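You operate a simulated robot arm through the tools that you are given. There is no shell and no other tool. Be economical: measure what you need, move in short steps, check, and stop when the job is done.

The job below is to be done with a simulated two-armed robot. You get a single attempt, and the scene is never put back.

## Task
Put one of the brass numbers from the small green mat on the top of the bench of the blue press. Then fetch the purple clip and set it on the big green mat. Then fetch the brass block from the chest top behind the cloth rolls and set it on top of the green sleeve. Then put the red book on the chest top behind the cloth rolls away on the big green mat. Then open the tape drawer, put the green tape roll on the chest top behind the cloth rolls away in the inside of the tape drawer, then shut the drawer. Then put the small weight on the chest top behind the cloth rolls away on the big green mat. Keep to this order.

The check looks at the end state, three seconds after you hand in, the way a careful person would. Anything else that was tipped, shoved, dropped, spilled or broken makes it a failure. Flat cloth is picked up by pressing the open fingertips on it (5 to 10 N) and closing them slowly along it; thin cloth reads only 2 to 8 mm in the jaws.

## Robot
Two 6-joint arms with three-finger grippers on one trunk, on a base that drives. Base frame: it is fixed to the floor where the robot stands at the start and does not move with it; the origin is under the middle of the robot, x ahead of it, y to its left, z up; the surface under the hand at the start is at about z = 0.938. Readings come in m, degrees, newtons and seconds.
The left shoulder is at the start at [0.04, 0.146, 1.342], the right one opposite. With the tool pointing down near the work surface each hand reaches from about 0.52 to 0.58 m from the robot's upright axis, wherever it stands, measured 20 degrees to its own side. Places, roughly: big green mat [-0.4, -1.8, 0.9]; brass block [-2.5, -0.75, 1]; brass number [0.75, 0.25, 1]; green sleeve (10x15x3 cm) [-2.8, -0.7, 0.9]; green tape roll (6x6x3 cm) [-2.4, -0.4, 0.9]; inside of the tape drawer [-1.4, -0.3, 0.8]; purple clip (12x4x8 cm) [-2.3, -1.2, 1]; red book (6x9x2 cm) [-2.5, -0.5, 0.9]; small weight (8x5x5 cm) [-2.6, -0.3, 0.9]; tape drawer [-1.3, -0.3, 0.8]; top of the bench of the blue press [-1.5, 1.6, 0.7]. Payload 2.69 kg a hand.
The tool frame of a hand sits at the grasp point between the pads (the TCP): z along the fingers, y along the line on which they close. The tips reach 0.029 m beyond it. Largest opening 0.12 m; the body of the gripper starts 0.078 m behind the TCP.
Orientation is that of the tool frame in the base frame, as a unit quaternion [w, x, y, z]. With the fingers straight down and closing along the base's y, the tool's x points along the base's -x, its y along +y and its z along -z.

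## Interface
- The arms move only by the tool apply_moves. It takes "left_motion", "right_motion" or both (then of equal length, played together; a hand with none holds still); each is a list of rows, each an object of numbers (a shift or turn left out is 0, a gripper value left out holds the last): "x", "y", "z": the shift along the base's x, y, z in units of 50 mm (1.0 is 50 mm); "ax", "ay", "az": the turn, a rotation vector about the base's x, y, z in units of 6 degrees (1.0 is 6 degrees); "claw": the finger opening in mm, from 0 to 120. In form: [{"x": .., "y": .., "z": .., "ax": .., "ay": .., "az": .., "claw": ..}, ...]. A call has 1 to 20 rows; each row shifts and turns the commanded pose from where the row before left it. A call with a number of a shift or a turn outside -1 to 1 is refused whole. Rows are played at 5 a second. More than 0.05 m and 8.6 degrees between two rows, or a gripper value outside its range, and nothing of the call is played. Where a pose cannot be reached the arm comes as near as it can. A force on the tool above 40 N (or 10 N above the force at the start of the call, whichever is more), or a blocked arm, ends the call early, and 0.2 s more pass. The fingers move at their own pace and stop on an object; they squeeze with about 23 N. The grip force told is the motor's: it shows also when the fingers shut on nothing. Time passes only in rows, and 0.2 s behind the last, so rows that do not move let the fingers close. It gives the time, the measured TCP pose, the force on the tool (base axes), the opening and the grip force at its end, in the units of the frame above (readings bear some noise), with the torque about the TCP (base axes, N m) and any sound that the robot's microphone picked up.
- Cameras (640 x 400 px; columns grow to the right, rows downward): "scene" is now at [0.0961, -0.0111, 1.5499]; the picture's right is [-0.14, -0.99, 0.00], its down [-0.77, 0.11, -0.63] and it looks along [0.62, -0.09, -0.78] (base axes); focal length 286 px, centre (320, 200). "left" rides on the left gripper at [0.063, 0, -0.104] in its tool frame; the picture's right is [0.00, 1.00, 0.00], its down [-0.83, 0.00, -0.56] and it looks along [-0.56, 0.00, 0.83] (tool axes); focal length 275 px, centre (320, 200). "right" rides on the right gripper at [0.063, 0, -0.104] in its tool frame; the picture's right is [0.00, 1.00, 0.00], its down [-0.83, 0.00, -0.56] and it looks along [-0.56, 0.00, 0.83] (tool axes); focal length 275 px, centre (320, 200). There is no depth. A picture from a camera that has moved, and an enlarged one, comes with that camera's place and axes in the base frame and with its lens.
- grab_frame(camera): a new picture of that camera. The clock stands still meanwhile.
- move_column(by): slides the trunk up (or, below 0, down) by that many m; the arms and the scene camera ride with it, the base frame stays. It gives what a move gives, with no picture.
- base_move(legs): drives the robot by 1 to 6 legs, each [ahead, turn to the left] in m and degrees, along the robot's own axes; the way and the turn of a leg run together, so that a leg with both is an arc; at most 1.5 m and 180 degrees a leg. The arms and the cameras ride along, it lands a little off, and it stops where it bumps. It gives what a move gives.
- turn_head(pan, tilt): turns the head with the scene camera to pan (to the left, within 86 degrees either way) and tilt (down, from -29 to 69), counted from straight ahead of the robot. It gives what a move gives.
- enlarge(camera, box): a new picture of the part [left, top, right, bottom] of that camera's present view, enlarged. The clock stands still meanwhile.
- sign_off(): hands the job in; it is judged then, once.

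Go step by step. Nothing tells you exact positions but the pictures and the camera data: compare them with the known pose of the tool, close in by small moves and look again before you grip or let go. The budget is 207 turns and 194 pictures, counting those below and the enlarged ones. Unless the task says otherwise, let go and move clear before handing in, and close with one line.

The tools are called after ">>>" by a JSON object that holds its "fn" and its "kwargs". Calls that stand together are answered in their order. apply_moves: Moves the arms, as the interface text tells. Its arguments: {"type":"object","properties":{"left_motion":{"type":"array","items":{"type":"object","properties":{"x":{"type":"number"},"y":{"type":"number"},"z":{"type":"number"},"ax":{"type":"number"},"ay":{"type":"number"},"az":{"type":"number"},"claw":{"type":"number"}}}},"right_motion":{"type":"array","items":{"type":"object","properties":{"x":{"type":"number"},"y":{"type":"number"},"z":{"type":"number"},"ax":{"type":"number"},"ay":{"type":"number"},"az":{"type":"number"},"claw":{"type":"number"}}}}},"required":[]} The other tools are called the same way: move_column (by) slides the trunk up or down; base_move (legs) drives the base; turn_head (pan, tilt) turns the head that bears the scene camera; grab_frame (camera) takes a picture; enlarge (camera, box) takes an enlarged picture of a part of a camera's view; sign_off () hands the job in.

At the start:

```text
time: 0.0
left_tool_pos: [0.4926, 0.2265, 1.0002]
left_orientation: [0.0, -0.001, 1.0, 0.001]
left_ft_force: [-0.7, 0.3, -0.4]
left_torque: [0.0, -0.06, 0.01]
left_width: 0.12
left_finger_force: 0.0
right_tool_pos: [0.5072, -0.1936, 0.9988]
right_orientation: [0.001, 0.0, 1.0, 0.0]
right_ft_force: [0.6, -0.2, 0.6]
right_torque: [0.01, -0.01, -0.02]
right_width: 0.12
right_finger_force: 0.1
trunk travel left (down, up): [-0.469, 0.029]
robot x, y, heading: [0.0003, -0.0002, 0.1]
head pan, tilt: [-8.1, 51.2]
```

scene: 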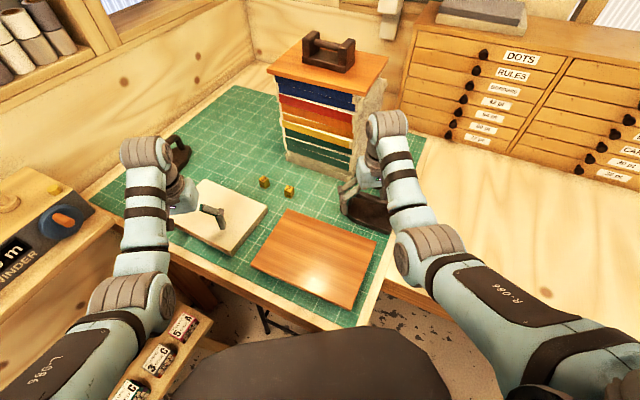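
right: 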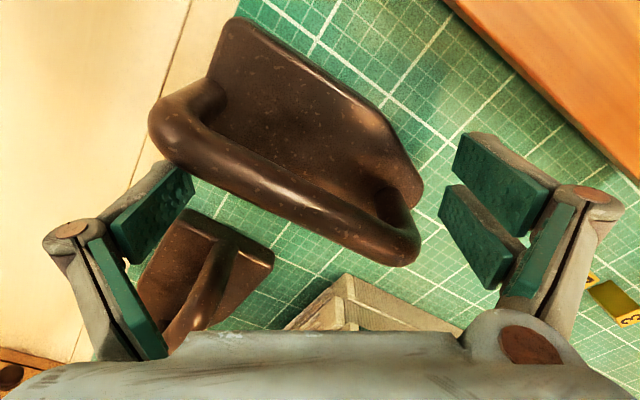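
left: 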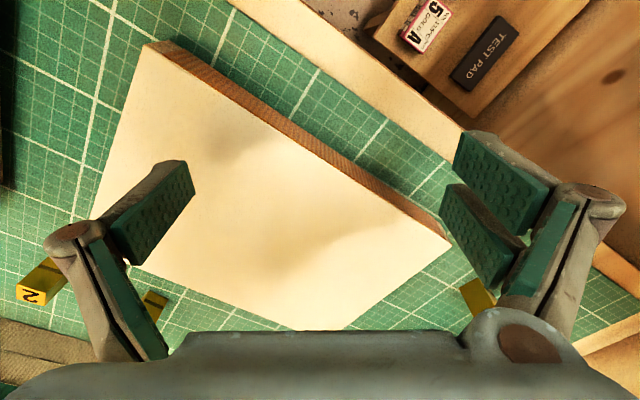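

I see a green mat with several small brass number blocks near the left hand. I'll look closer at them before planning.

>>> {"fn": "enlarge", "kwargs": {"camera": "scene", "box": [120, 120, 400, 295]}}

>>> {"fn": "turn_head", "kwargs": {"pan": 80, "tilt": 25}}

>>> {"fn": "grab_frame", "kwargs": {"camera": "scene"}}

>>> {"fn": "turn_head", "kwargs": {"pan": -80, "tilt": 25}}

>>> {"fn": "grab_frame", "kwargs": {"camera": "scene"}}

```text
2.29 times, centred on (260, 208) of scene
camera zoom: at [0.0961, -0.0111, 1.5499], right [-0.14, -0.99, 0.0], down [-0.77, 0.11, -0.63], along [0.62, -0.09, -0.78], focal length 654 px, centre (457, 183)
```

zoom: 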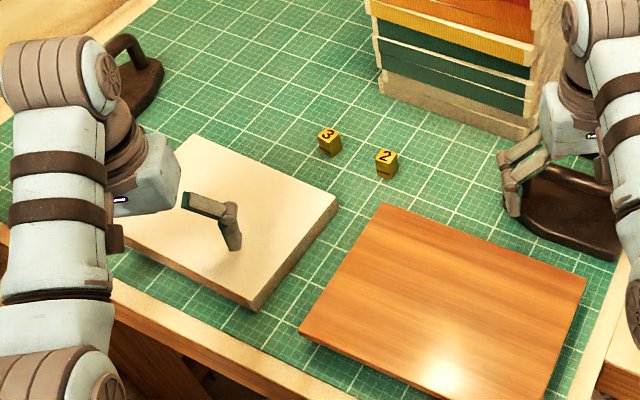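

```text
time: 1.6
left_tool_pos: [0.4928, 0.2261, 0.9992]
left_orientation: [0.0, 0.0, 1.0, 0.0]
left_ft_force: [0.1, -0.2, -0.3]
left_torque: [0.04, 0.01, 0.04]
left_width: 0.12
left_finger_force: 0.1
right_tool_pos: [0.5078, -0.1943, 0.9988]
right_orientation: [-0.001, 0.0, 1.0, 0.0]
right_ft_force: [-0.8, -0.9, -0.3]
right_torque: [-0.01, -0.02, 0.0]
right_width: 0.1202
right_finger_force: 0.1
trunk travel left (down, up): [-0.469, 0.029]
robot x, y, heading: [0.0029, -0.002, -0.1]
head pan, tilt: [80.0, 25.0]
```

```text
189 pictures are left
camera scene: at [0.037, 0.0903, 1.589], right [0.98, -0.17, 0.0], down [-0.07, -0.42, -0.91], along [0.16, 0.89, -0.42], focal length 286 px, centre (320, 200)
```

scene: 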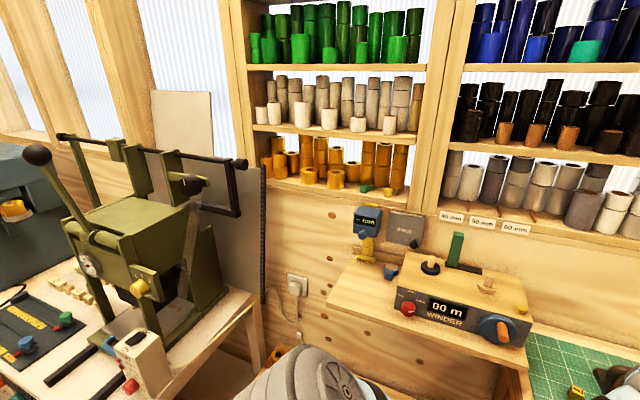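

```text
time: 4.1
left_tool_pos: [0.4932, 0.2262, 0.9996]
left_orientation: [0.0, 0.0, 1.0, 0.0]
left_ft_force: [-0.7, 0.4, 0.4]
left_torque: [-0.01, 0.0, -0.01]
left_width: 0.1199
left_finger_force: 0.0
right_tool_pos: [0.5068, -0.1941, 0.9998]
right_orientation: [-0.001, 0.0, 1.0, 0.0]
right_ft_force: [0.2, 0.6, 0.4]
right_torque: [0.03, 0.0, -0.02]
right_width: 0.12
right_finger_force: 0.0
trunk travel left (down, up): [-0.469, 0.029]
robot x, y, heading: [0.0, -0.003, -0.1]
head pan, tilt: [-80.0, 25.0]
```

```text
188 pictures are left
camera scene: at [0.037, -0.0912, 1.589], right [-0.98, -0.17, 0.0], down [-0.07, 0.42, -0.91], along [0.16, -0.89, -0.42], focal length 286 px, centre (320, 200)
```

scene: 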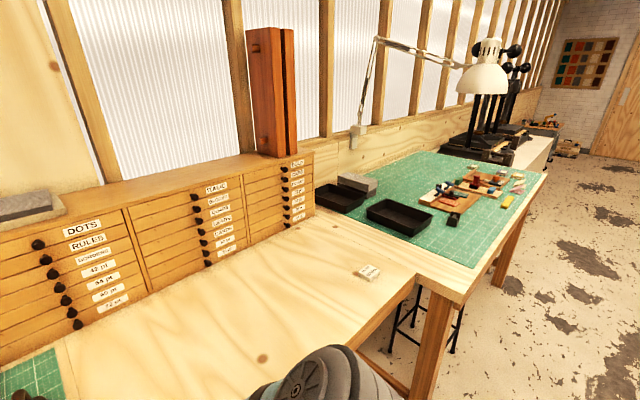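

Cubes "3" and "2" lie around (0.66, 0.07) and (0.62, 0.0). I'll move the left hand over the "3" and look down with the wrist camera.

>>> {"fn": "apply_moves", "kwargs": {"left_motion": [{"z": 0.8, "claw": 60}, {"x": 0.59, "y": -0.62}, {"x": 0.59, "y": -0.62}, {"x": 0.59, "y": -0.62}, {"x": 0.59, "y": -0.62}, {"x": 0.59, "y": -0.62}, {}]}}

>>> {"fn": "grab_frame", "kwargs": {"camera": "left"}}

>>> {"fn": "turn_head", "kwargs": {"pan": 0, "tilt": 55}}

>>> {"fn": "grab_frame", "kwargs": {"camera": "scene"}}

```text
time: 5.7
left_tool_pos: [0.5542, 0.1043, 1.0366]
left_orientation: [0.0, 0.001, 1.0, 0.0]
left_ft_force: [-1.3, -0.2, 0.2]
left_torque: [0.0, -0.03, 0.02]
left_width: 0.0599
left_finger_force: 0.1
left hand out of reach, approached as far as the arm can: row 1, 3, 4, 5, 6
right_tool_pos: [0.5075, -0.1953, 0.9991]
right_orientation: [0.0, 0.0, 1.0, 0.0]
right_ft_force: [-0.3, 0.0, 1.2]
right_torque: [-0.01, 0.0, 0.04]
right_width: 0.1198
right_finger_force: 0.0
trunk travel left (down, up): [-0.469, 0.029]
robot x, y, heading: [-0.001, -0.0031, 0.1]
head pan, tilt: [-80.0, 25.0]
```

```text
187 pictures are left
camera left: at [0.4911, 0.1037, 1.1409], right [0.0, 1.0, 0.0], down [0.83, 0.0, 0.56], along [0.56, 0.0, -0.83], focal length 275 px, centre (320, 200)
```

left: 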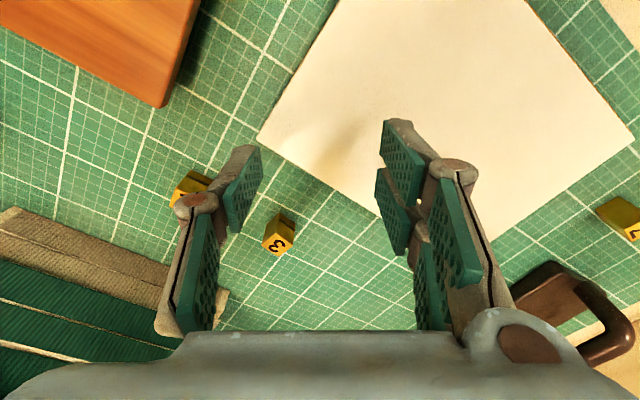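

```text
time: 7.2
left_tool_pos: [0.5543, 0.104, 1.0371]
left_orientation: [0.0, 0.001, 1.0, -0.001]
left_ft_force: [0.0, 1.0, -0.1]
left_torque: [-0.04, -0.01, 0.01]
left_width: 0.06
left_finger_force: 0.0
right_tool_pos: [0.508, -0.1946, 1.0]
right_orientation: [0.0, 0.0, 1.0, 0.0]
right_ft_force: [0.4, 0.8, -0.4]
right_torque: [0.01, 0.01, 0.0]
right_width: 0.1197
right_finger_force: 0.1
trunk travel left (down, up): [-0.469, 0.029]
robot x, y, heading: [0.0039, -0.0011, 0.1]
head pan, tilt: [0.0, 55.0]
```

```text
186 pictures are left
camera scene: at [0.093, -0.0006, 1.545], right [0.0, -1.0, 0.0], down [-0.82, 0.0, -0.57], along [0.57, 0.0, -0.82], focal length 286 px, centre (320, 200)
```

scene: 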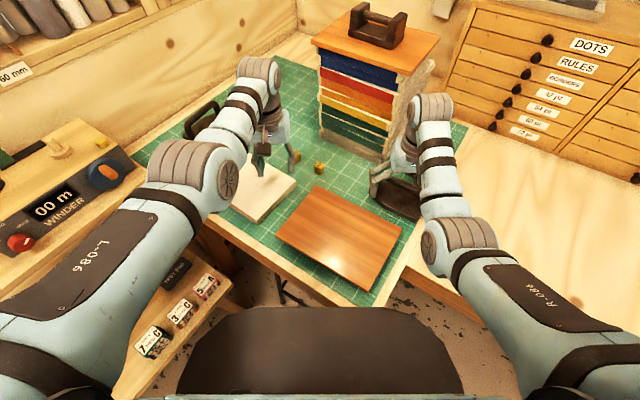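

The hand stops about 10 cm short. I'll tilt the fingers forward to gain reach while staying above the cubes.

>>> {"fn": "apply_moves", "kwargs": {"left_motion": [{"ay": -1}, {"ay": -1}, {"ay": -1}, {"ay": -1}, {"ay": -1}, {}]}}

>>> {"fn": "grab_frame", "kwargs": {"camera": "left"}}

```text
time: 8.6
left_tool_pos: [0.5557, 0.1064, 1.0381]
left_orientation: [0.261, -0.002, 0.965, 0.002]
left_ft_force: [-0.3, 0.3, -0.9]
left_torque: [-0.02, 0.0, 0.0]
left_width: 0.0599
left_finger_force: 0.1
right_tool_pos: [0.5076, -0.1938, 1.0003]
right_orientation: [-0.001, 0.001, 1.0, 0.0]
right_ft_force: [0.2, -0.9, 0.2]
right_torque: [-0.01, 0.0, 0.0]
right_width: 0.1203
right_finger_force: 0.1
trunk travel left (down, up): [-0.469, 0.029]
robot x, y, heading: [0.002, 0.0002, -0.0]
head pan, tilt: [0.0, 55.0]
```

```text
185 pictures are left
camera left: at [0.4487, 0.1062, 1.0959], right [0.0, 1.0, 0.01], down [0.44, -0.01, 0.9], along [0.9, 0.0, -0.44], focal length 275 px, centre (320, 200)
```

left: 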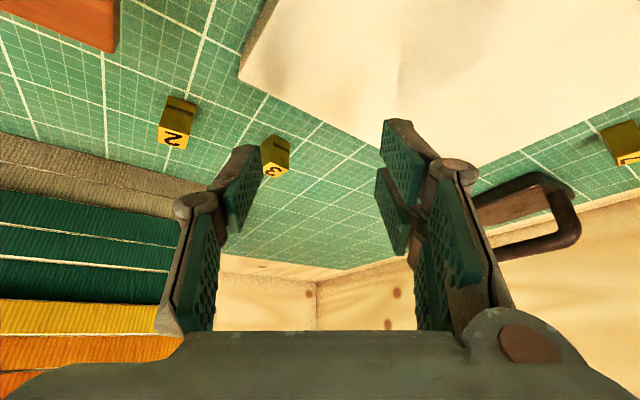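

Tilting works. Cube "3" computes to (0.658, 0.065). I'll go above it.

>>> {"fn": "apply_moves", "kwargs": {"left_motion": [{"x": 0.65, "y": -0.28}, {"x": 0.65, "y": -0.28}, {"x": 0.6, "y": -0.26, "z": -0.4}, {}]}}

>>> {"fn": "grab_frame", "kwargs": {"camera": "left"}}

>>> {"fn": "enlarge", "kwargs": {"camera": "scene", "box": [240, 110, 400, 210]}}

```text
time: 9.6
left_tool_pos: [0.6453, 0.0629, 1.0183]
left_orientation: [0.26, 0.0, 0.966, -0.001]
left_ft_force: [-0.3, -0.7, -0.4]
left_torque: [0.0, -0.01, 0.0]
left_width: 0.0601
left_finger_force: 0.0
left hand out of reach, approached as far as the arm can: row 3
right_tool_pos: [0.5075, -0.1949, 1.0009]
right_orientation: [-0.001, 0.001, 1.0, 0.0]
right_ft_force: [0.0, 0.1, -0.5]
right_torque: [-0.03, -0.02, -0.01]
right_width: 0.1201
right_finger_force: 0.0
trunk travel left (down, up): [-0.469, 0.029]
robot x, y, heading: [0.0003, -0.0002, -0.2]
head pan, tilt: [0.0, 55.0]
```

```text
184 pictures are left
camera left: at [0.5373, 0.0629, 1.0764], right [0.0, 1.0, 0.0], down [0.44, 0.0, 0.9], along [0.9, 0.0, -0.44], focal length 275 px, centre (320, 200)
```

left: 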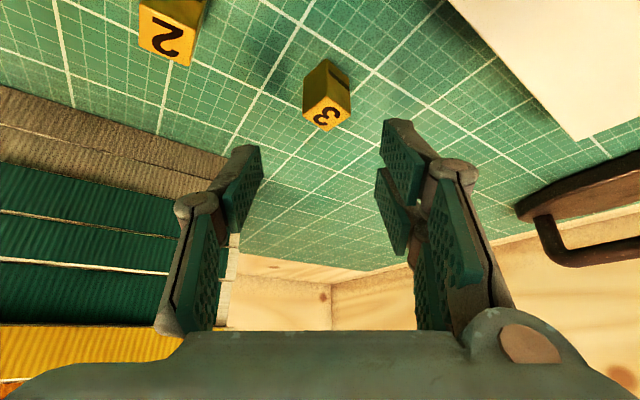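

```text
4.00 times, centred on (320, 160) of scene
camera zoom: at [0.0923, -0.0005, 1.545], right [0.0, -1.0, 0.0], down [-0.82, 0.0, -0.57], along [0.57, 0.0, -0.82], focal length 1145 px, centre (320, 360)
```

zoom: 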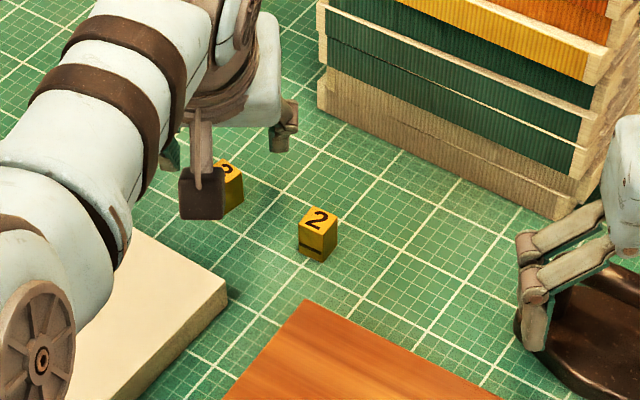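

The cube is at about (0.662, 0.067) with its top near z 0.957. I'll check its yaw enlarged and lower the trunk partway, which brings the whole arm down.

>>> {"fn": "enlarge", "kwargs": {"camera": "left", "box": [250, 30, 410, 130]}}

>>> {"fn": "move_column", "kwargs": {"by": -0.03}}

>>> {"fn": "grab_frame", "kwargs": {"camera": "left"}}

```text
4.00 times, centred on (330, 80) of left
camera zoom: at [0.5373, 0.0629, 1.0764], right [0.0, 1.0, 0.0], down [0.44, 0.0, 0.9], along [0.9, 0.0, -0.44], focal length 1101 px, centre (280, 680)
```

zoom: 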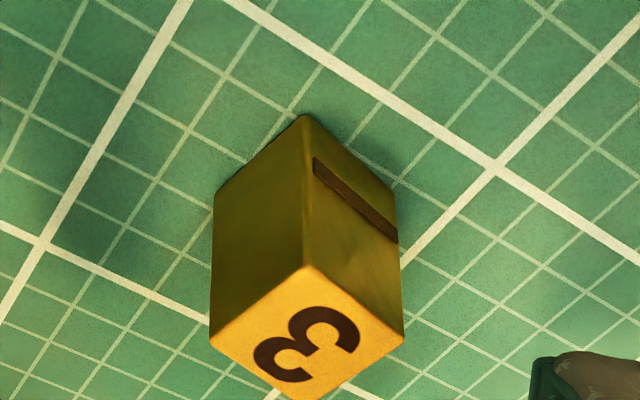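

```text
time: 10.4
left_tool_pos: [0.6443, 0.0632, 0.9872]
left_orientation: [0.259, -0.001, 0.966, 0.001]
left_ft_force: [0.3, -0.1, 0.1]
left_torque: [-0.02, -0.01, 0.01]
left_width: 0.0602
left_finger_force: 0.1
right_tool_pos: [0.5069, -0.1956, 0.9681]
right_orientation: [0.0, 0.0, 1.0, 0.0]
right_ft_force: [-0.1, -0.1, -0.3]
right_torque: [0.02, 0.04, 0.02]
right_width: 0.1201
right_finger_force: 0.0
trunk travel left (down, up): [-0.439, 0.059]
robot x, y, heading: [-0.0017, -0.0003, 0.3]
head pan, tilt: [0.0, 55.0]
```

```text
181 pictures are left
camera left: at [0.5373, 0.0631, 1.0455], right [0.0, 1.0, 0.0], down [0.44, 0.0, 0.9], along [0.9, 0.0, -0.44], focal length 275 px, centre (320, 200)
```

left: 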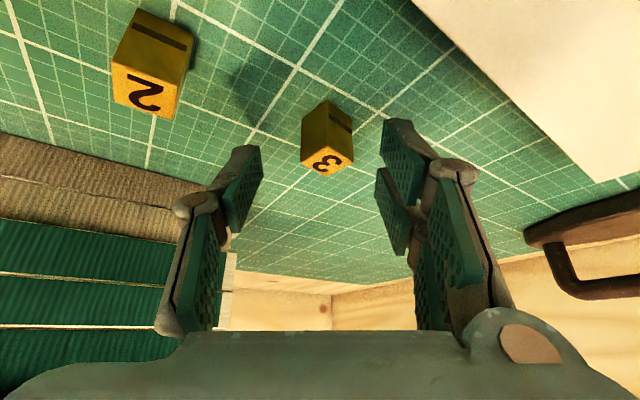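

The "3" sits at 45° to my fingers, while the "2" looks better aligned and nearer. I'll raise the right hand, which came low with the trunk, and look at the "2" closely.

>>> {"fn": "apply_moves", "kwargs": {"right_motion": [{"z": 0.8}, {"z": 0.8}, {}], "left_motion": [{"z": 0.5}, {"y": -0.5, "x": -0.3}, {"y": -0.5, "x": -0.3}]}}

>>> {"fn": "grab_frame", "kwargs": {"camera": "left"}}

>>> {"fn": "enlarge", "kwargs": {"camera": "scene", "box": [240, 110, 400, 210]}}

```text
time: 11.2
left_tool_pos: [0.617, 0.0155, 1.0129]
left_orientation: [0.259, -0.001, 0.966, 0.0]
left_ft_force: [0.1, 0.6, 0.3]
left_torque: [0.02, -0.01, 0.02]
left_width: 0.0602
left_finger_force: 0.1
right_tool_pos: [0.5319, -0.1952, 1.0381]
right_orientation: [0.0, 0.0, 1.0, 0.001]
right_ft_force: [-0.5, 0.1, 0.8]
right_torque: [0.02, -0.03, -0.01]
right_width: 0.1203
right_finger_force: 0.1
right hand out of reach, approached as far as the arm can: row 1, 2
trunk travel left (down, up): [-0.439, 0.059]
robot x, y, heading: [-0.0014, -0.0001, -0.2]
head pan, tilt: [0.0, 55.0]
```

```text
180 pictures are left
camera left: at [0.5096, 0.015, 1.0712], right [0.0, 1.0, 0.0], down [0.44, 0.0, 0.9], along [0.9, 0.0, -0.44], focal length 275 px, centre (320, 200)
```

left: 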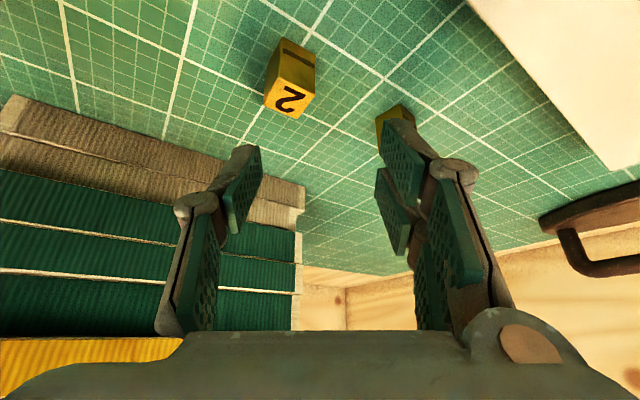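

```text
4.00 times, centred on (320, 160) of scene
camera zoom: at [0.0923, -0.0024, 1.5149], right [0.0, -1.0, 0.0], down [-0.82, 0.0, -0.57], along [0.57, 0.0, -0.82], focal length 1145 px, centre (320, 360)
```

zoom: 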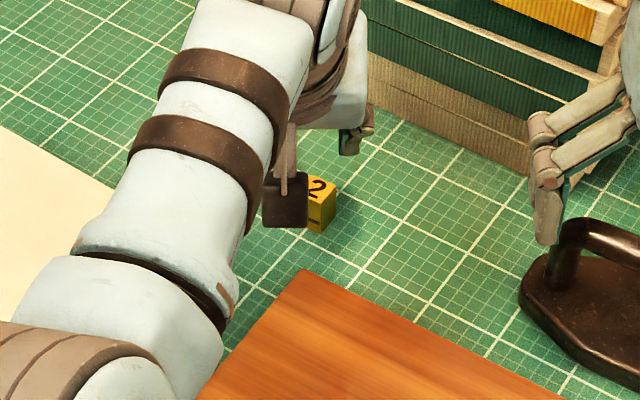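

Checking the yaw of the "2" precisely.

>>> {"fn": "enlarge", "kwargs": {"camera": "left", "box": [230, 30, 350, 130]}}

```text
4.00 times, centred on (290, 80) of left
camera zoom: at [0.5096, 0.015, 1.0712], right [0.0, 1.0, 0.0], down [0.44, 0.0, 0.9], along [0.9, 0.0, -0.44], focal length 1101 px, centre (440, 680)
```

zoom: 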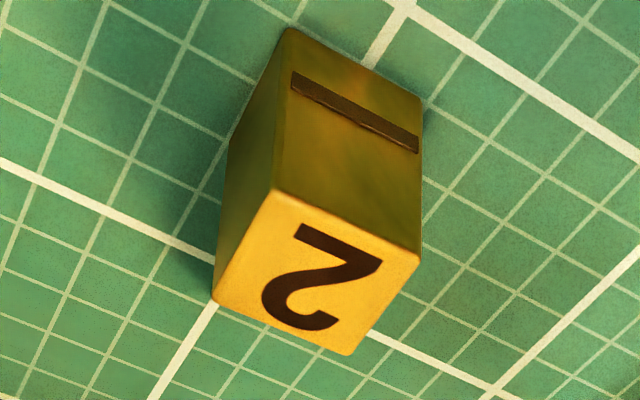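

The "2" is ~19×19×28 mm at (0.611, 0.0), turned −30°. I'll yaw the hand −30° and line up above it.

>>> {"fn": "apply_moves", "kwargs": {"left_motion": [{"az": -1, "claw": 46}, {"az": -1}, {"az": -1}, {"az": -1}, {"az": -1, "x": -0.3, "y": -0.2}, {}]}}

>>> {"fn": "grab_frame", "kwargs": {"camera": "left"}}

```text
time: 12.6
left_tool_pos: [0.6004, 0.0025, 1.0124]
left_orientation: [0.249, 0.251, 0.933, -0.067]
left_ft_force: [1.0, 1.0, -0.2]
left_torque: [0.0, -0.01, 0.02]
left_width: 0.0461
left_finger_force: 0.0
right_tool_pos: [0.5317, -0.1936, 1.0373]
right_orientation: [0.0, 0.001, 1.0, 0.0]
right_ft_force: [-0.1, 0.7, 0.2]
right_torque: [0.01, 0.0, 0.0]
right_width: 0.1197
right_finger_force: 0.0
trunk travel left (down, up): [-0.439, 0.059]
robot x, y, heading: [-0.0014, -0.0034, -0.0]
head pan, tilt: [0.0, 55.0]
```

```text
177 pictures are left
camera left: at [0.5071, 0.0562, 1.0709], right [0.5, 0.86, 0.0], down [0.38, -0.22, 0.9], along [0.77, -0.45, -0.44], focal length 275 px, centre (320, 200)
```

left: 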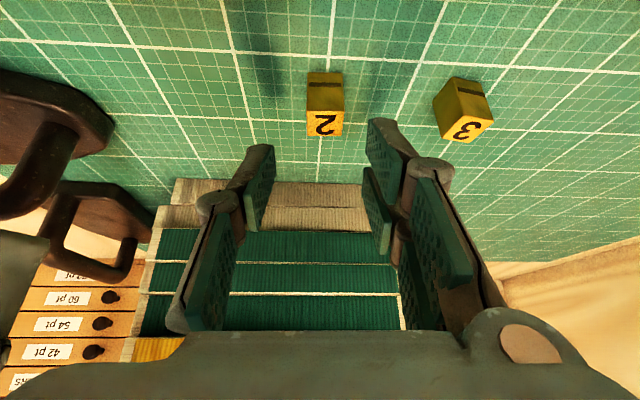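

Aligned. Descend straight to z≈0.972 and look before gripping.

>>> {"fn": "apply_moves", "kwargs": {"left_motion": [{"z": -0.4}, {"z": -0.4}, {}]}}

>>> {"fn": "grab_frame", "kwargs": {"camera": "left"}}

```text
time: 13.4
left_tool_pos: [0.5996, 0.0024, 0.9726]
left_orientation: [0.251, 0.25, 0.933, -0.067]
left_ft_force: [-0.7, -0.2, 5.3]
left_torque: [0.21, -0.11, -0.04]
left_width: 0.0462
left_finger_force: 0.6
right_tool_pos: [0.5312, -0.1941, 1.0389]
right_orientation: [0.0, 0.0, 1.0, 0.0]
right_ft_force: [0.7, -0.9, 0.0]
right_torque: [0.04, 0.03, 0.02]
right_width: 0.1201
right_finger_force: 0.2
trunk travel left (down, up): [-0.439, 0.059]
robot x, y, heading: [0.0002, 0.0006, -0.1]
head pan, tilt: [0.0, 55.0]
```

```text
176 pictures are left
camera left: at [0.5062, 0.0559, 1.0314], right [0.5, 0.86, 0.0], down [0.38, -0.22, 0.9], along [0.78, -0.45, -0.44], focal length 275 px, centre (320, 200)
```

left: 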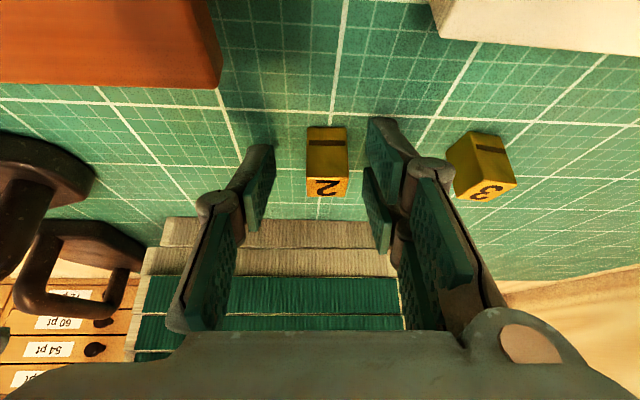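

Touching the mat lightly (5 N). Lift 3 mm, centre, and close.

>>> {"fn": "apply_moves", "kwargs": {"left_motion": [{"x": 0.03, "y": 0.05, "z": 0.07}, {"claw": 10}, {"claw": 10}, {}, {}]}}

>>> {"fn": "grab_frame", "kwargs": {"camera": "left"}}

```text
time: 14.6
left_tool_pos: [0.6018, 0.0053, 0.9755]
left_orientation: [0.25, 0.249, 0.933, -0.066]
left_ft_force: [-0.1, -0.3, 0.6]
left_torque: [0.01, 0.01, 0.01]
left_width: 0.0198
left_finger_force: 22.7
right_tool_pos: [0.5312, -0.1946, 1.0375]
right_orientation: [0.0, 0.0, 1.0, 0.0]
right_ft_force: [-0.4, -0.5, -0.2]
right_torque: [0.0, -0.02, -0.02]
right_width: 0.12
right_finger_force: 0.0
trunk travel left (down, up): [-0.439, 0.059]
robot x, y, heading: [-0.0033, 0.002, 0.0]
head pan, tilt: [0.0, 55.0]
```

```text
175 pictures are left
camera left: at [0.5084, 0.059, 1.034], right [0.5, 0.86, 0.0], down [0.38, -0.22, 0.9], along [0.78, -0.45, -0.44], focal length 275 px, centre (320, 200)
```

left: 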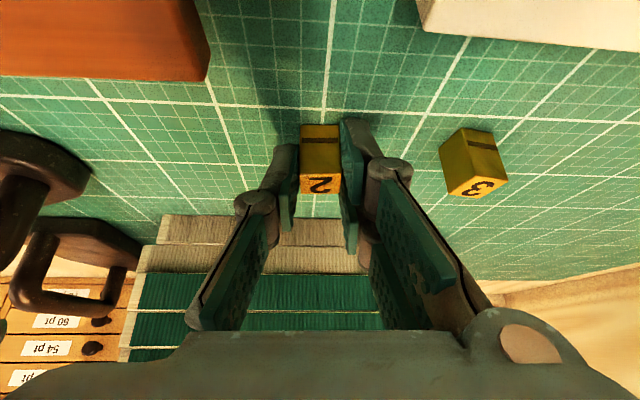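

Gripped (19.8 mm). Lift, raise the trunk, and pull the hand back toward its home pose.

>>> {"fn": "apply_moves", "kwargs": {"left_motion": [{"z": 0.7}, {"z": 0.7}, {"x": -0.4, "y": 0.6}, {"x": -0.4, "y": 0.6}, {"x": -0.4, "y": 0.6}, {}]}}

>>> {"fn": "move_column", "kwargs": {"by": 0.058}}

>>> {"fn": "grab_frame", "kwargs": {"camera": "left"}}

```text
time: 16.0
left_tool_pos: [0.5406, 0.0964, 1.0459]
left_orientation: [0.249, 0.25, 0.933, -0.067]
left_ft_force: [0.6, 0.8, -0.9]
left_torque: [0.01, 0.01, 0.0]
left_width: 0.0199
left_finger_force: 22.9
right_tool_pos: [0.53, -0.1943, 1.0378]
right_orientation: [-0.001, 0.0, 1.0, 0.001]
right_ft_force: [-0.5, -0.4, -0.3]
right_torque: [0.01, -0.01, 0.0]
right_width: 0.12
right_finger_force: 0.0
trunk travel left (down, up): [-0.439, 0.059]
robot x, y, heading: [0.0015, 0.0029, 0.0]
head pan, tilt: [0.0, 55.0]
```

```text
time: 16.9
left_tool_pos: [0.54, 0.0954, 1.1025]
left_orientation: [0.25, 0.251, 0.933, -0.067]
left_ft_force: [0.0, 0.0, -1.6]
left_torque: [0.01, 0.01, 0.0]
left_width: 0.0197
left_finger_force: 23.0
right_tool_pos: [0.5314, -0.1943, 1.0957]
right_orientation: [0.0, 0.0, 1.0, 0.0]
right_ft_force: [0.2, 0.6, -0.2]
right_torque: [-0.01, 0.0, 0.02]
right_width: 0.1198
right_finger_force: 0.0
trunk travel left (down, up): [-0.497, 0.001]
robot x, y, heading: [0.0005, 0.0021, 0.0]
head pan, tilt: [0.0, 55.0]
```

```text
174 pictures are left
camera left: at [0.4479, 0.149, 1.1614], right [0.5, 0.86, 0.0], down [0.38, -0.22, 0.9], along [0.78, -0.45, -0.44], focal length 275 px, centre (320, 200)
```

left: 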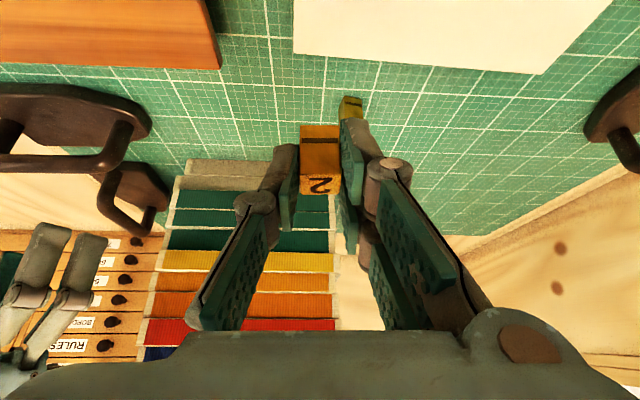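

Holding the "2" well. I'll back out of the corner half a metre and survey the room.

>>> {"fn": "base_move", "kwargs": {"legs": [[-0.5, 0]]}}

>>> {"fn": "turn_head", "kwargs": {"pan": 86, "tilt": 20}}

>>> {"fn": "grab_frame", "kwargs": {"camera": "scene"}}

>>> {"fn": "turn_head", "kwargs": {"pan": -86, "tilt": 20}}

>>> {"fn": "grab_frame", "kwargs": {"camera": "scene"}}

```text
time: 19.9
left_tool_pos: [0.0378, 0.0953, 1.1016]
left_orientation: [0.249, 0.249, 0.933, -0.067]
left_ft_force: [-0.4, 0.6, -0.5]
left_torque: [-0.01, -0.02, -0.06]
left_width: 0.0199
left_finger_force: 23.1
right_tool_pos: [0.0278, -0.1932, 1.0936]
right_orientation: [-0.002, -0.001, 1.0, -0.001]
right_ft_force: [-0.1, 0.8, -0.6]
right_torque: [0.01, 0.02, 0.0]
right_width: 0.1201
right_finger_force: 0.0
trunk travel left (down, up): [-0.497, 0.001]
robot x, y, heading: [-0.5037, -0.0018, -0.1]
head pan, tilt: [0.0, 55.0]
```

```text
time: 21.5
left_tool_pos: [0.0355, 0.0959, 1.1038]
left_orientation: [0.25, 0.249, 0.933, -0.067]
left_ft_force: [-0.8, -0.9, -1.0]
left_torque: [0.03, 0.05, -0.02]
left_width: 0.0198
left_finger_force: 22.9
right_tool_pos: [0.0256, -0.1941, 1.0938]
right_orientation: [0.0, -0.001, 1.0, 0.001]
right_ft_force: [-0.1, 0.6, -0.2]
right_torque: [0.01, -0.04, -0.02]
right_width: 0.1199
right_finger_force: 0.0
trunk travel left (down, up): [-0.497, 0.001]
robot x, y, heading: [-0.5068, 0.0001, -0.0]
head pan, tilt: [85.9, 20.0]
```

```text
173 pictures are left
camera scene: at [-0.4775, 0.0923, 1.624], right [1.0, -0.07, 0.0], down [-0.02, -0.34, -0.94], along [0.07, 0.94, -0.34], focal length 286 px, centre (320, 200)
```

scene: 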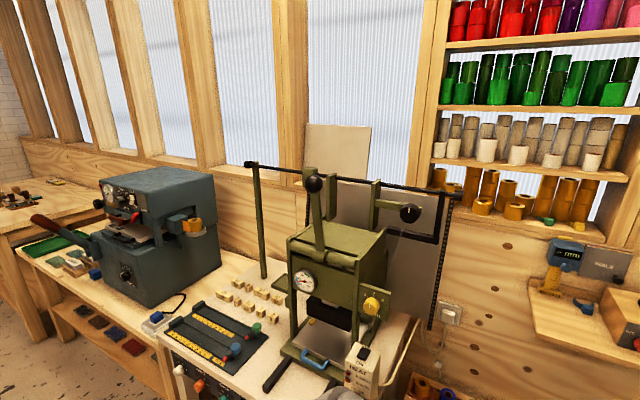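

```text
time: 24.1
left_tool_pos: [0.0352, 0.0963, 1.1022]
left_orientation: [0.249, 0.249, 0.933, -0.067]
left_ft_force: [-0.5, 0.7, -0.1]
left_torque: [0.04, 0.01, 0.01]
left_width: 0.0198
left_finger_force: 23.3
right_tool_pos: [0.0265, -0.1939, 1.0952]
right_orientation: [0.001, -0.001, 1.0, 0.0]
right_ft_force: [-0.3, 0.9, -0.9]
right_torque: [0.04, -0.03, 0.01]
right_width: 0.1199
right_finger_force: 0.0
trunk travel left (down, up): [-0.497, 0.001]
robot x, y, heading: [-0.5085, 0.0013, -0.2]
head pan, tilt: [-85.9, 20.0]
```

```text
172 pictures are left
camera scene: at [-0.4772, -0.0935, 1.624], right [-1.0, -0.07, 0.0], down [-0.02, 0.34, -0.94], along [0.07, -0.94, -0.34], focal length 286 px, centre (320, 200)
```

scene: 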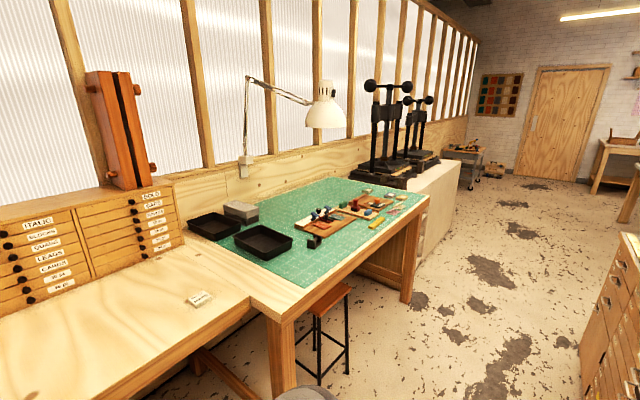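

The blue press sits on the left bench (front edge runs along ~146°, bench height ~0.7). I'll back a bit, turn along the bench, and look ahead.

>>> {"fn": "base_move", "kwargs": {"legs": [[-0.15, 0], [0, 146.5]]}}

>>> {"fn": "turn_head", "kwargs": {"pan": 0, "tilt": 20}}

>>> {"fn": "grab_frame", "kwargs": {"camera": "scene"}}

>>> {"fn": "turn_head", "kwargs": {"pan": 75, "tilt": 25}}

>>> {"fn": "grab_frame", "kwargs": {"camera": "scene"}}

```text
time: 31.5
left_tool_pos: [-1.1585, 0.2232, 1.1027]
left_orientation: [-0.137, 0.819, -0.513, -0.219]
left_ft_force: [0.0, 0.6, -1.3]
left_torque: [0.02, -0.04, 0.0]
left_width: 0.0195
left_finger_force: 22.9
right_tool_pos: [-0.9873, 0.4562, 1.0943]
right_orientation: [0.0, 0.956, -0.293, 0.0]
right_ft_force: [-0.4, -0.5, 0.3]
right_torque: [-0.03, -0.02, 0.02]
right_width: 0.12
right_finger_force: 0.0
trunk travel left (down, up): [-0.497, 0.001]
robot x, y, heading: [-0.6573, -0.0006, 145.6]
head pan, tilt: [-85.9, 20.0]
```

```text
time: 33.1
left_tool_pos: [-1.1582, 0.2213, 1.1037]
left_orientation: [-0.137, 0.819, -0.513, -0.219]
left_ft_force: [0.7, -0.4, -1.6]
left_torque: [-0.05, 0.0, -0.01]
left_width: 0.0199
left_finger_force: 23.0
right_tool_pos: [-0.9869, 0.4571, 1.0948]
right_orientation: [0.0, 0.956, -0.293, 0.0]
right_ft_force: [-0.5, 0.1, 0.0]
right_torque: [0.02, -0.03, 0.0]
right_width: 0.1199
right_finger_force: 0.0
trunk travel left (down, up): [-0.497, 0.001]
robot x, y, heading: [-0.6557, 0.0, 146.0]
head pan, tilt: [0.0, 20.0]
```

```text
171 pictures are left
camera scene: at [-0.7487, 0.0633, 1.624], right [0.56, 0.83, 0.0], down [0.28, -0.19, -0.94], along [-0.78, 0.53, -0.34], focal length 286 px, centre (320, 200)
```

scene: 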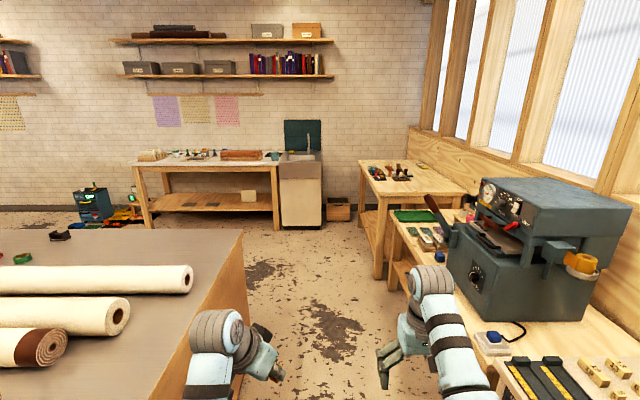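

```text
time: 34.6
left_tool_pos: [-1.1576, 0.2217, 1.1022]
left_orientation: [-0.136, 0.819, -0.512, -0.22]
left_ft_force: [0.1, -0.4, -1.0]
left_torque: [-0.02, -0.01, 0.01]
left_width: 0.0196
left_finger_force: 23.4
right_tool_pos: [-0.988, 0.4578, 1.0947]
right_orientation: [0.0, 0.956, -0.293, -0.001]
right_ft_force: [0.3, 0.4, -0.8]
right_torque: [0.0, -0.01, 0.02]
right_width: 0.1201
right_finger_force: 0.0
trunk travel left (down, up): [-0.497, 0.001]
robot x, y, heading: [-0.6576, -0.0006, 146.0]
head pan, tilt: [75.0, 25.0]
```

```text
170 pictures are left
camera scene: at [-0.7414, -0.0493, 1.6159], right [-0.65, 0.76, 0.0], down [0.32, 0.28, -0.91], along [-0.69, -0.59, -0.42], focal length 286 px, centre (320, 200)
```

scene: 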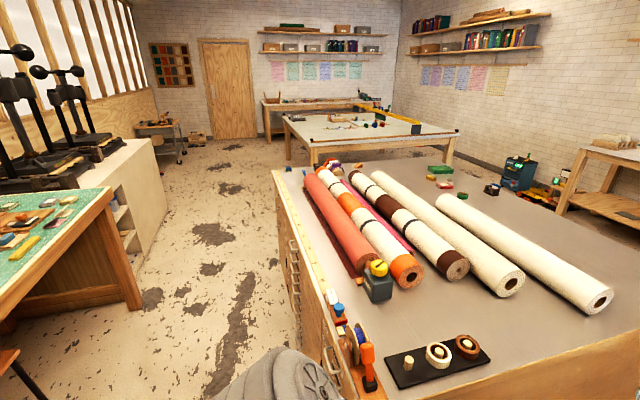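

The chest island with cloth rolls lies on one side, the press bench on the other, with about a 1 m aisle between. I'll drive along the aisle and look at the press bench.

>>> {"fn": "base_move", "kwargs": {"legs": [[1.1, 0]]}}

>>> {"fn": "turn_head", "kwargs": {"pan": -60, "tilt": 40}}

>>> {"fn": "grab_frame", "kwargs": {"camera": "scene"}}

>>> {"fn": "turn_head", "kwargs": {"pan": 75, "tilt": 35}}

>>> {"fn": "grab_frame", "kwargs": {"camera": "scene"}}

```text
time: 40.2
left_tool_pos: [-2.0756, 0.8322, 1.1019]
left_orientation: [-0.137, 0.821, -0.509, -0.22]
left_ft_force: [1.0, 0.7, -1.2]
left_torque: [0.02, 0.0, 0.01]
left_width: 0.0197
left_finger_force: 23.3
right_tool_pos: [-1.9083, 1.0701, 1.0957]
right_orientation: [0.0, 0.957, -0.289, 0.0]
right_ft_force: [0.9, -0.8, 0.2]
right_torque: [0.01, 0.0, 0.02]
right_width: 0.12
right_finger_force: 0.0
trunk travel left (down, up): [-0.497, 0.001]
robot x, y, heading: [-1.5747, 0.6124, 146.3]
head pan, tilt: [75.0, 25.0]
```

```text
time: 42.4
left_tool_pos: [-2.077, 0.8329, 1.1037]
left_orientation: [-0.136, 0.821, -0.509, -0.22]
left_ft_force: [0.2, -0.6, -1.3]
left_torque: [-0.07, 0.0, 0.01]
left_width: 0.0194
left_finger_force: 23.2
right_tool_pos: [-1.91, 1.0698, 1.0955]
right_orientation: [0.0, 0.957, -0.289, 0.0]
right_ft_force: [0.6, -0.7, 0.1]
right_torque: [0.02, -0.01, 0.0]
right_width: 0.12
right_finger_force: 0.1
trunk travel left (down, up): [-0.497, 0.001]
robot x, y, heading: [-1.5712, 0.6163, 146.4]
head pan, tilt: [-60.0, 40.0]
```

```text
169 pictures are left
camera scene: at [-1.5839, 0.7117, 1.5926], right [1.0, -0.06, 0.0], down [-0.04, -0.64, -0.77], along [0.05, 0.76, -0.64], focal length 286 px, centre (320, 200)
```

scene: 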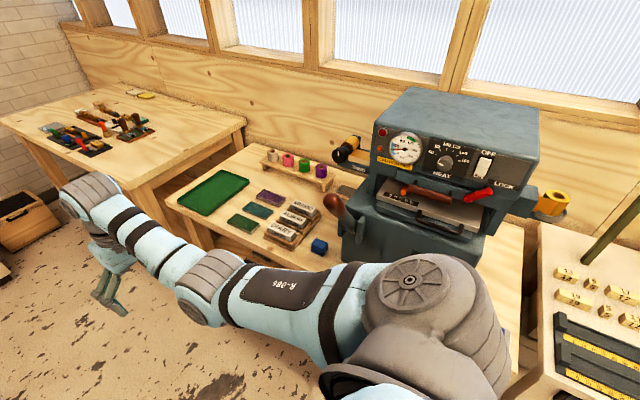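

```text
time: 44.6
left_tool_pos: [-2.0782, 0.833, 1.1019]
left_orientation: [-0.137, 0.821, -0.51, -0.219]
left_ft_force: [-0.1, 0.5, -1.0]
left_torque: [0.02, 0.01, 0.0]
left_width: 0.0195
left_finger_force: 23.2
right_tool_pos: [-1.9098, 1.069, 1.0947]
right_orientation: [0.0, 0.957, -0.289, 0.0]
right_ft_force: [0.0, 0.2, 0.9]
right_torque: [0.0, 0.01, 0.0]
right_width: 0.1202
right_finger_force: 0.0
trunk travel left (down, up): [-0.497, 0.001]
robot x, y, heading: [-1.5705, 0.613, 146.4]
head pan, tilt: [75.0, 35.0]
```

```text
168 pictures are left
camera scene: at [-1.6554, 0.5686, 1.6001], right [-0.66, 0.75, 0.0], down [0.43, 0.38, -0.82], along [-0.61, -0.54, -0.57], focal length 286 px, centre (320, 200)
```

scene: 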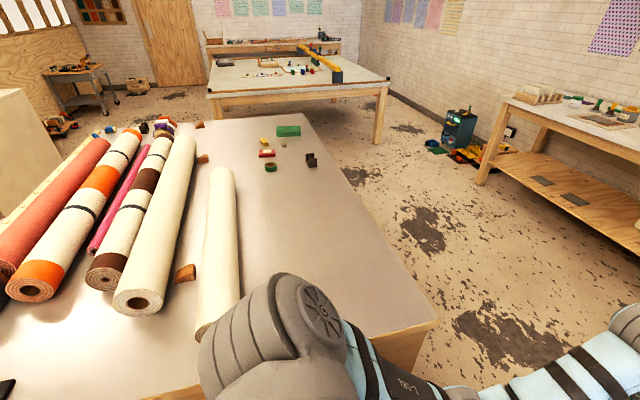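

I can see the chest-top items past the rolls, and the press bench with cards in front. I'll turn to face the bench.

>>> {"fn": "base_move", "kwargs": {"legs": [[0, -90]]}}

>>> {"fn": "turn_head", "kwargs": {"pan": 0, "tilt": 45}}

>>> {"fn": "grab_frame", "kwargs": {"camera": "scene"}}

>>> {"fn": "grab_frame", "kwargs": {"camera": "left"}}

```text
time: 46.8
left_tool_pos: [-1.848, 1.0889, 1.1023]
left_orientation: [0.199, -0.62, 0.74, 0.167]
left_ft_force: [0.0, 0.2, -0.6]
left_torque: [-0.01, -0.01, 0.02]
left_width: 0.0196
left_finger_force: 23.3
right_tool_pos: [-1.5806, 1.1728, 1.0908]
right_orientation: [0.011, 0.823, -0.568, 0.001]
right_ft_force: [-5.7, -12.3, -7.7]
right_torque: [0.63, 0.0, -0.53]
right_width: 0.1157
right_finger_force: 0.1
trunk travel left (down, up): [-0.497, 0.001]
robot x, y, heading: [-1.5743, 0.6131, 110.0]
head pan, tilt: [75.0, 35.0]
stopped in leg 1: the force on the tool passed its limit at 73 N (the readings are from after the stop); the commanded pose is now the measured one
```

```text
time: 48.3
left_tool_pos: [-1.8471, 1.0876, 1.1023]
left_orientation: [0.199, -0.62, 0.741, 0.166]
left_ft_force: [0.3, 0.0, -1.2]
left_torque: [-0.02, 0.02, 0.04]
left_width: 0.0198
left_finger_force: 23.0
right_tool_pos: [-1.5807, 1.1736, 1.0924]
right_orientation: [0.009, 0.822, -0.57, 0.0]
right_ft_force: [-4.6, -15.1, -15.7]
right_torque: [0.64, 0.37, -0.63]
right_width: 0.112
right_finger_force: 0.1
trunk travel left (down, up): [-0.497, 0.001]
robot x, y, heading: [-1.5734, 0.6157, 109.9]
head pan, tilt: [0.0, 45.0]
```

```text
167 pictures are left
camera scene: at [-1.6089, 0.7083, 1.5854], right [0.94, 0.34, 0.0], down [0.24, -0.66, -0.71], along [-0.24, 0.67, -0.71], focal length 286 px, centre (320, 200)
```

scene: 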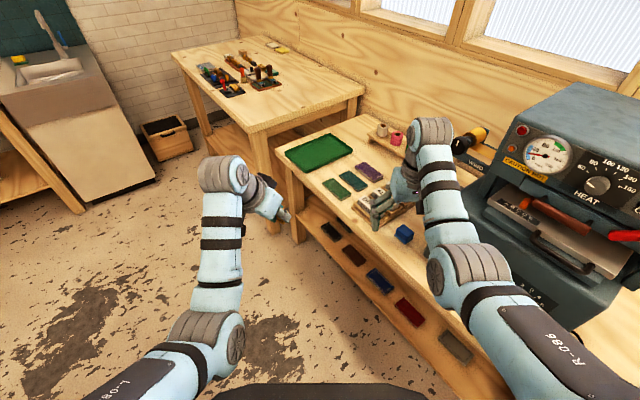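

```text
166 pictures are left
camera left: at [-1.8681, 0.9833, 1.1611], right [-0.98, 0.18, 0.0], down [0.08, 0.43, 0.9], along [0.16, 0.88, -0.44], focal length 275 px, centre (320, 200)
```

left: 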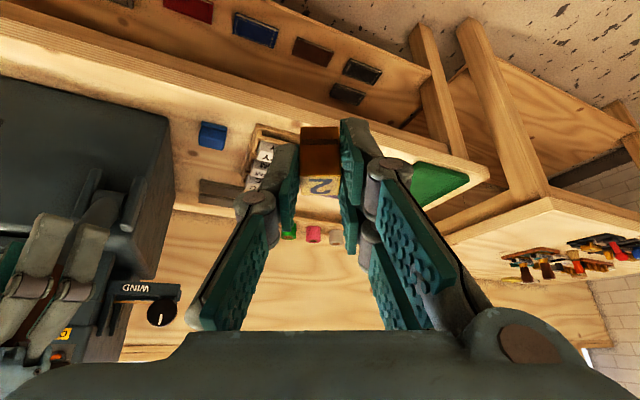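

The right hand bumped the press's lever. I'll turn back off it at once and check the press.

>>> {"fn": "base_move", "kwargs": {"legs": [[0, 12]]}}

>>> {"fn": "turn_head", "kwargs": {"pan": -50, "tilt": 35}}

>>> {"fn": "grab_frame", "kwargs": {"camera": "scene"}}

>>> {"fn": "grab_frame", "kwargs": {"camera": "right"}}

```text
time: 49.5
left_tool_pos: [-1.9375, 1.0241, 1.1014]
left_orientation: [-0.18, 0.693, -0.673, -0.185]
left_ft_force: [1.4, 0.5, -0.5]
left_torque: [-0.02, -0.01, -0.01]
left_width: 0.0195
left_finger_force: 22.6
right_tool_pos: [-1.6944, 1.1642, 1.0915]
right_orientation: [0.01, 0.877, -0.48, 0.0]
right_ft_force: [-0.6, 0.0, 0.1]
right_torque: [-0.04, 0.02, -0.01]
right_width: 0.1199
right_finger_force: 0.0
trunk travel left (down, up): [-0.497, 0.001]
robot x, y, heading: [-1.5738, 0.6187, 121.8]
head pan, tilt: [0.0, 45.0]
```

```text
time: 50.7
left_tool_pos: [-1.9398, 1.0234, 1.1026]
left_orientation: [-0.18, 0.693, -0.673, -0.185]
left_ft_force: [0.6, -0.1, -0.9]
left_torque: [-0.03, 0.01, -0.01]
left_width: 0.0197
left_finger_force: 23.2
right_tool_pos: [-1.6932, 1.1615, 1.0915]
right_orientation: [0.011, 0.877, -0.481, 0.001]
right_ft_force: [-0.3, 0.6, -0.1]
right_torque: [0.03, -0.02, 0.0]
right_width: 0.12
right_finger_force: 0.0
trunk travel left (down, up): [-0.497, 0.001]
robot x, y, heading: [-1.5714, 0.6173, 122.2]
head pan, tilt: [-50.0, 35.0]
```

```text
165 pictures are left
camera scene: at [-1.5553, 0.7162, 1.6001], right [0.95, -0.31, 0.0], down [-0.18, -0.55, -0.82], along [0.25, 0.78, -0.57], focal length 286 px, centre (320, 200)
```

scene: 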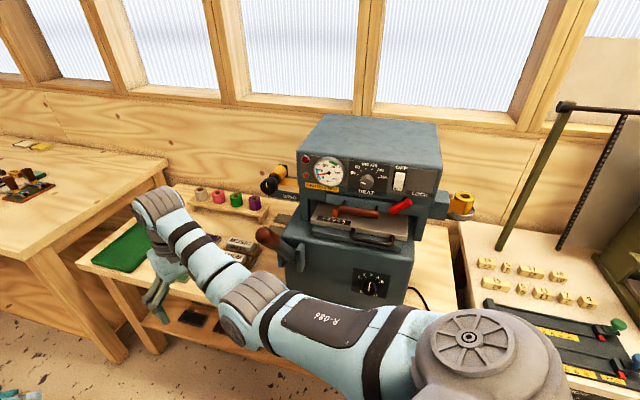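

```text
164 pictures are left
camera right: at [-1.6589, 1.1109, 1.1976], right [-0.84, -0.54, 0.02], down [-0.45, 0.71, 0.55], along [-0.31, 0.45, -0.84], focal length 275 px, centre (320, 200)
```

right: 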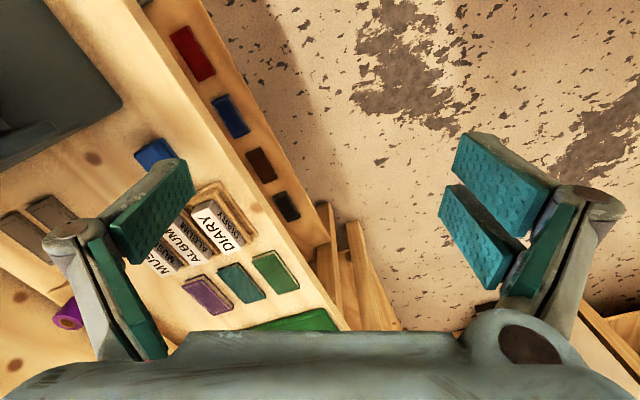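

The press looks undisturbed. A clear patch of bench exists between the green tray and the green card, at about (-1.99, 1.62); I'll drive along and face it, keeping away from the lever.

>>> {"fn": "base_move", "kwargs": {"legs": [[0, 24.3], [0.8, 0], [0, -90]]}}

>>> {"fn": "turn_head", "kwargs": {"pan": 0, "tilt": 50}}

>>> {"fn": "grab_frame", "kwargs": {"camera": "scene"}}

>>> {"fn": "grab_frame", "kwargs": {"camera": "left"}}

```text
time: 60.0
left_tool_pos: [-2.0066, 1.5602, 1.103]
left_orientation: [0.252, -0.212, 0.943, 0.056]
left_ft_force: [1.1, 0.3, -0.5]
left_torque: [-0.03, -0.01, -0.01]
left_width: 0.0194
left_finger_force: 22.9
right_tool_pos: [-1.7818, 1.3916, 1.0914]
right_orientation: [-0.008, -0.471, 0.882, 0.005]
right_ft_force: [-0.7, -0.6, 0.1]
right_torque: [-0.01, 0.01, 0.02]
right_width: 0.1201
right_finger_force: 0.1
trunk travel left (down, up): [-0.497, 0.001]
robot x, y, heading: [-2.2348, 1.0578, 55.9]
head pan, tilt: [-50.0, 35.0]
```

```text
time: 61.2
left_tool_pos: [-2.007, 1.5599, 1.102]
left_orientation: [0.252, -0.212, 0.943, 0.057]
left_ft_force: [0.0, 0.2, -1.1]
left_torque: [-0.02, -0.02, 0.0]
left_width: 0.0194
left_finger_force: 22.9
right_tool_pos: [-1.7825, 1.3917, 1.0918]
right_orientation: [-0.009, -0.471, 0.882, 0.005]
right_ft_force: [-0.4, 0.5, -0.5]
right_torque: [-0.01, -0.01, 0.0]
right_width: 0.1202
right_finger_force: 0.1
trunk travel left (down, up): [-0.497, 0.001]
robot x, y, heading: [-2.2328, 1.0611, 55.4]
head pan, tilt: [0.0, 50.0]
```

```text
163 pictures are left
camera scene: at [-2.1779, 1.1411, 1.5784], right [0.82, -0.57, 0.0], down [-0.43, -0.63, -0.64], along [0.36, 0.53, -0.77], focal length 286 px, centre (320, 200)
```

scene: 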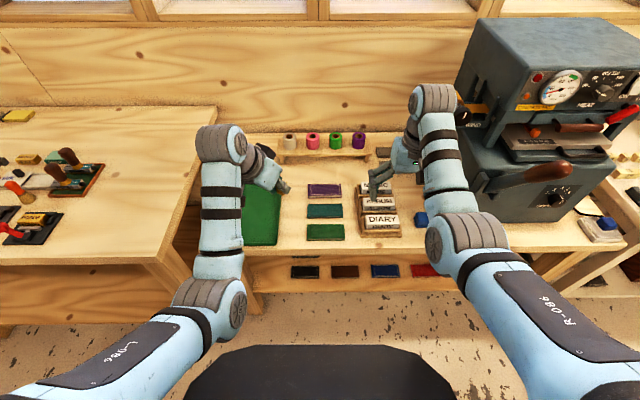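

```text
162 pictures are left
camera left: at [-2.1036, 1.5142, 1.1608], right [-0.43, 0.91, 0.0], down [0.4, 0.19, 0.9], along [0.81, 0.38, -0.44], focal length 275 px, centre (320, 200)
```

left: 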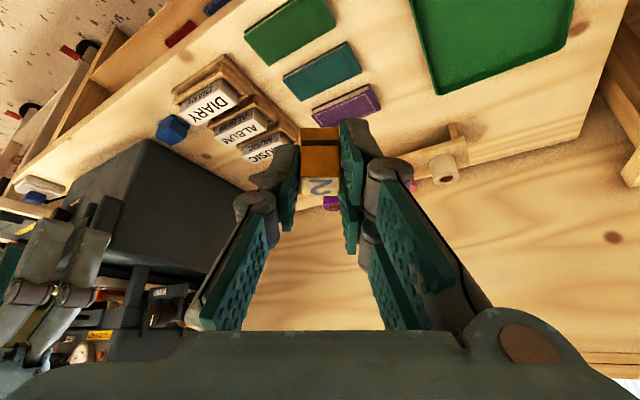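

The free wood between tray and cards is about (-1.955, 1.655). I'll first tilt and lift the right hand so it stays clear when the trunk lowers, then roll ahead 0.12 m.

>>> {"fn": "apply_moves", "kwargs": {"right_motion": [{"ax": 0.823, "ay": -0.568, "z": 0.5}, {"ax": 0.823, "ay": -0.568, "z": 0.5}, {"ax": 0.823, "ay": -0.568, "z": 0.5}, {"ax": 0.823, "ay": -0.568, "z": 0.5}, {"ax": 0.823, "ay": -0.568, "z": 0.5}, {"ax": 0.823, "ay": -0.568, "z": 0.5}, {"ax": 0.823, "ay": -0.568, "z": 0.5}, {"ax": 0.823, "ay": -0.568, "z": 0.5}, {"z": 0.5}, {"z": 0.5}]}}

>>> {"fn": "grab_frame", "kwargs": {"camera": "scene"}}

```text
time: 63.4
left_tool_pos: [-2.0067, 1.5608, 1.1019]
left_orientation: [0.253, -0.212, 0.942, 0.056]
left_ft_force: [-0.1, 0.5, -1.1]
left_torque: [-0.01, -0.01, -0.03]
left_width: 0.0196
left_finger_force: 23.0
right_tool_pos: [-1.7615, 1.4253, 1.3224]
right_orientation: [0.354, -0.434, 0.806, 0.191]
right_ft_force: [0.3, 0.8, 0.1]
right_torque: [-0.02, 0.0, 0.01]
right_width: 0.12
right_finger_force: 0.1
right hand out of reach, approached as far as the arm can: row 1, 2, 3, 4, 10
trunk travel left (down, up): [-0.497, 0.001]
robot x, y, heading: [-2.2356, 1.0612, 55.7]
head pan, tilt: [0.0, 50.0]
```

```text
161 pictures are left
camera scene: at [-2.1779, 1.1418, 1.5784], right [0.82, -0.57, 0.0], down [-0.43, -0.63, -0.64], along [0.36, 0.53, -0.77], focal length 286 px, centre (320, 200)
```

scene: 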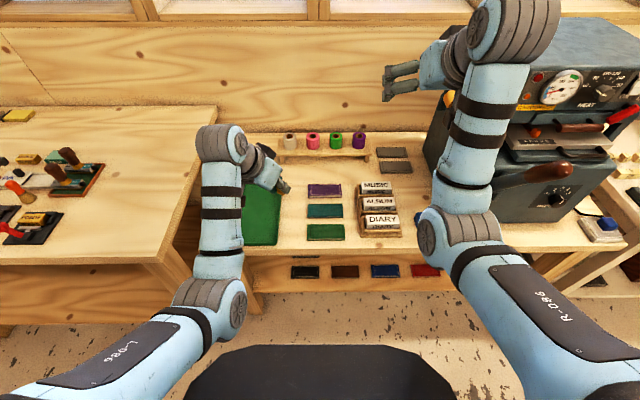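

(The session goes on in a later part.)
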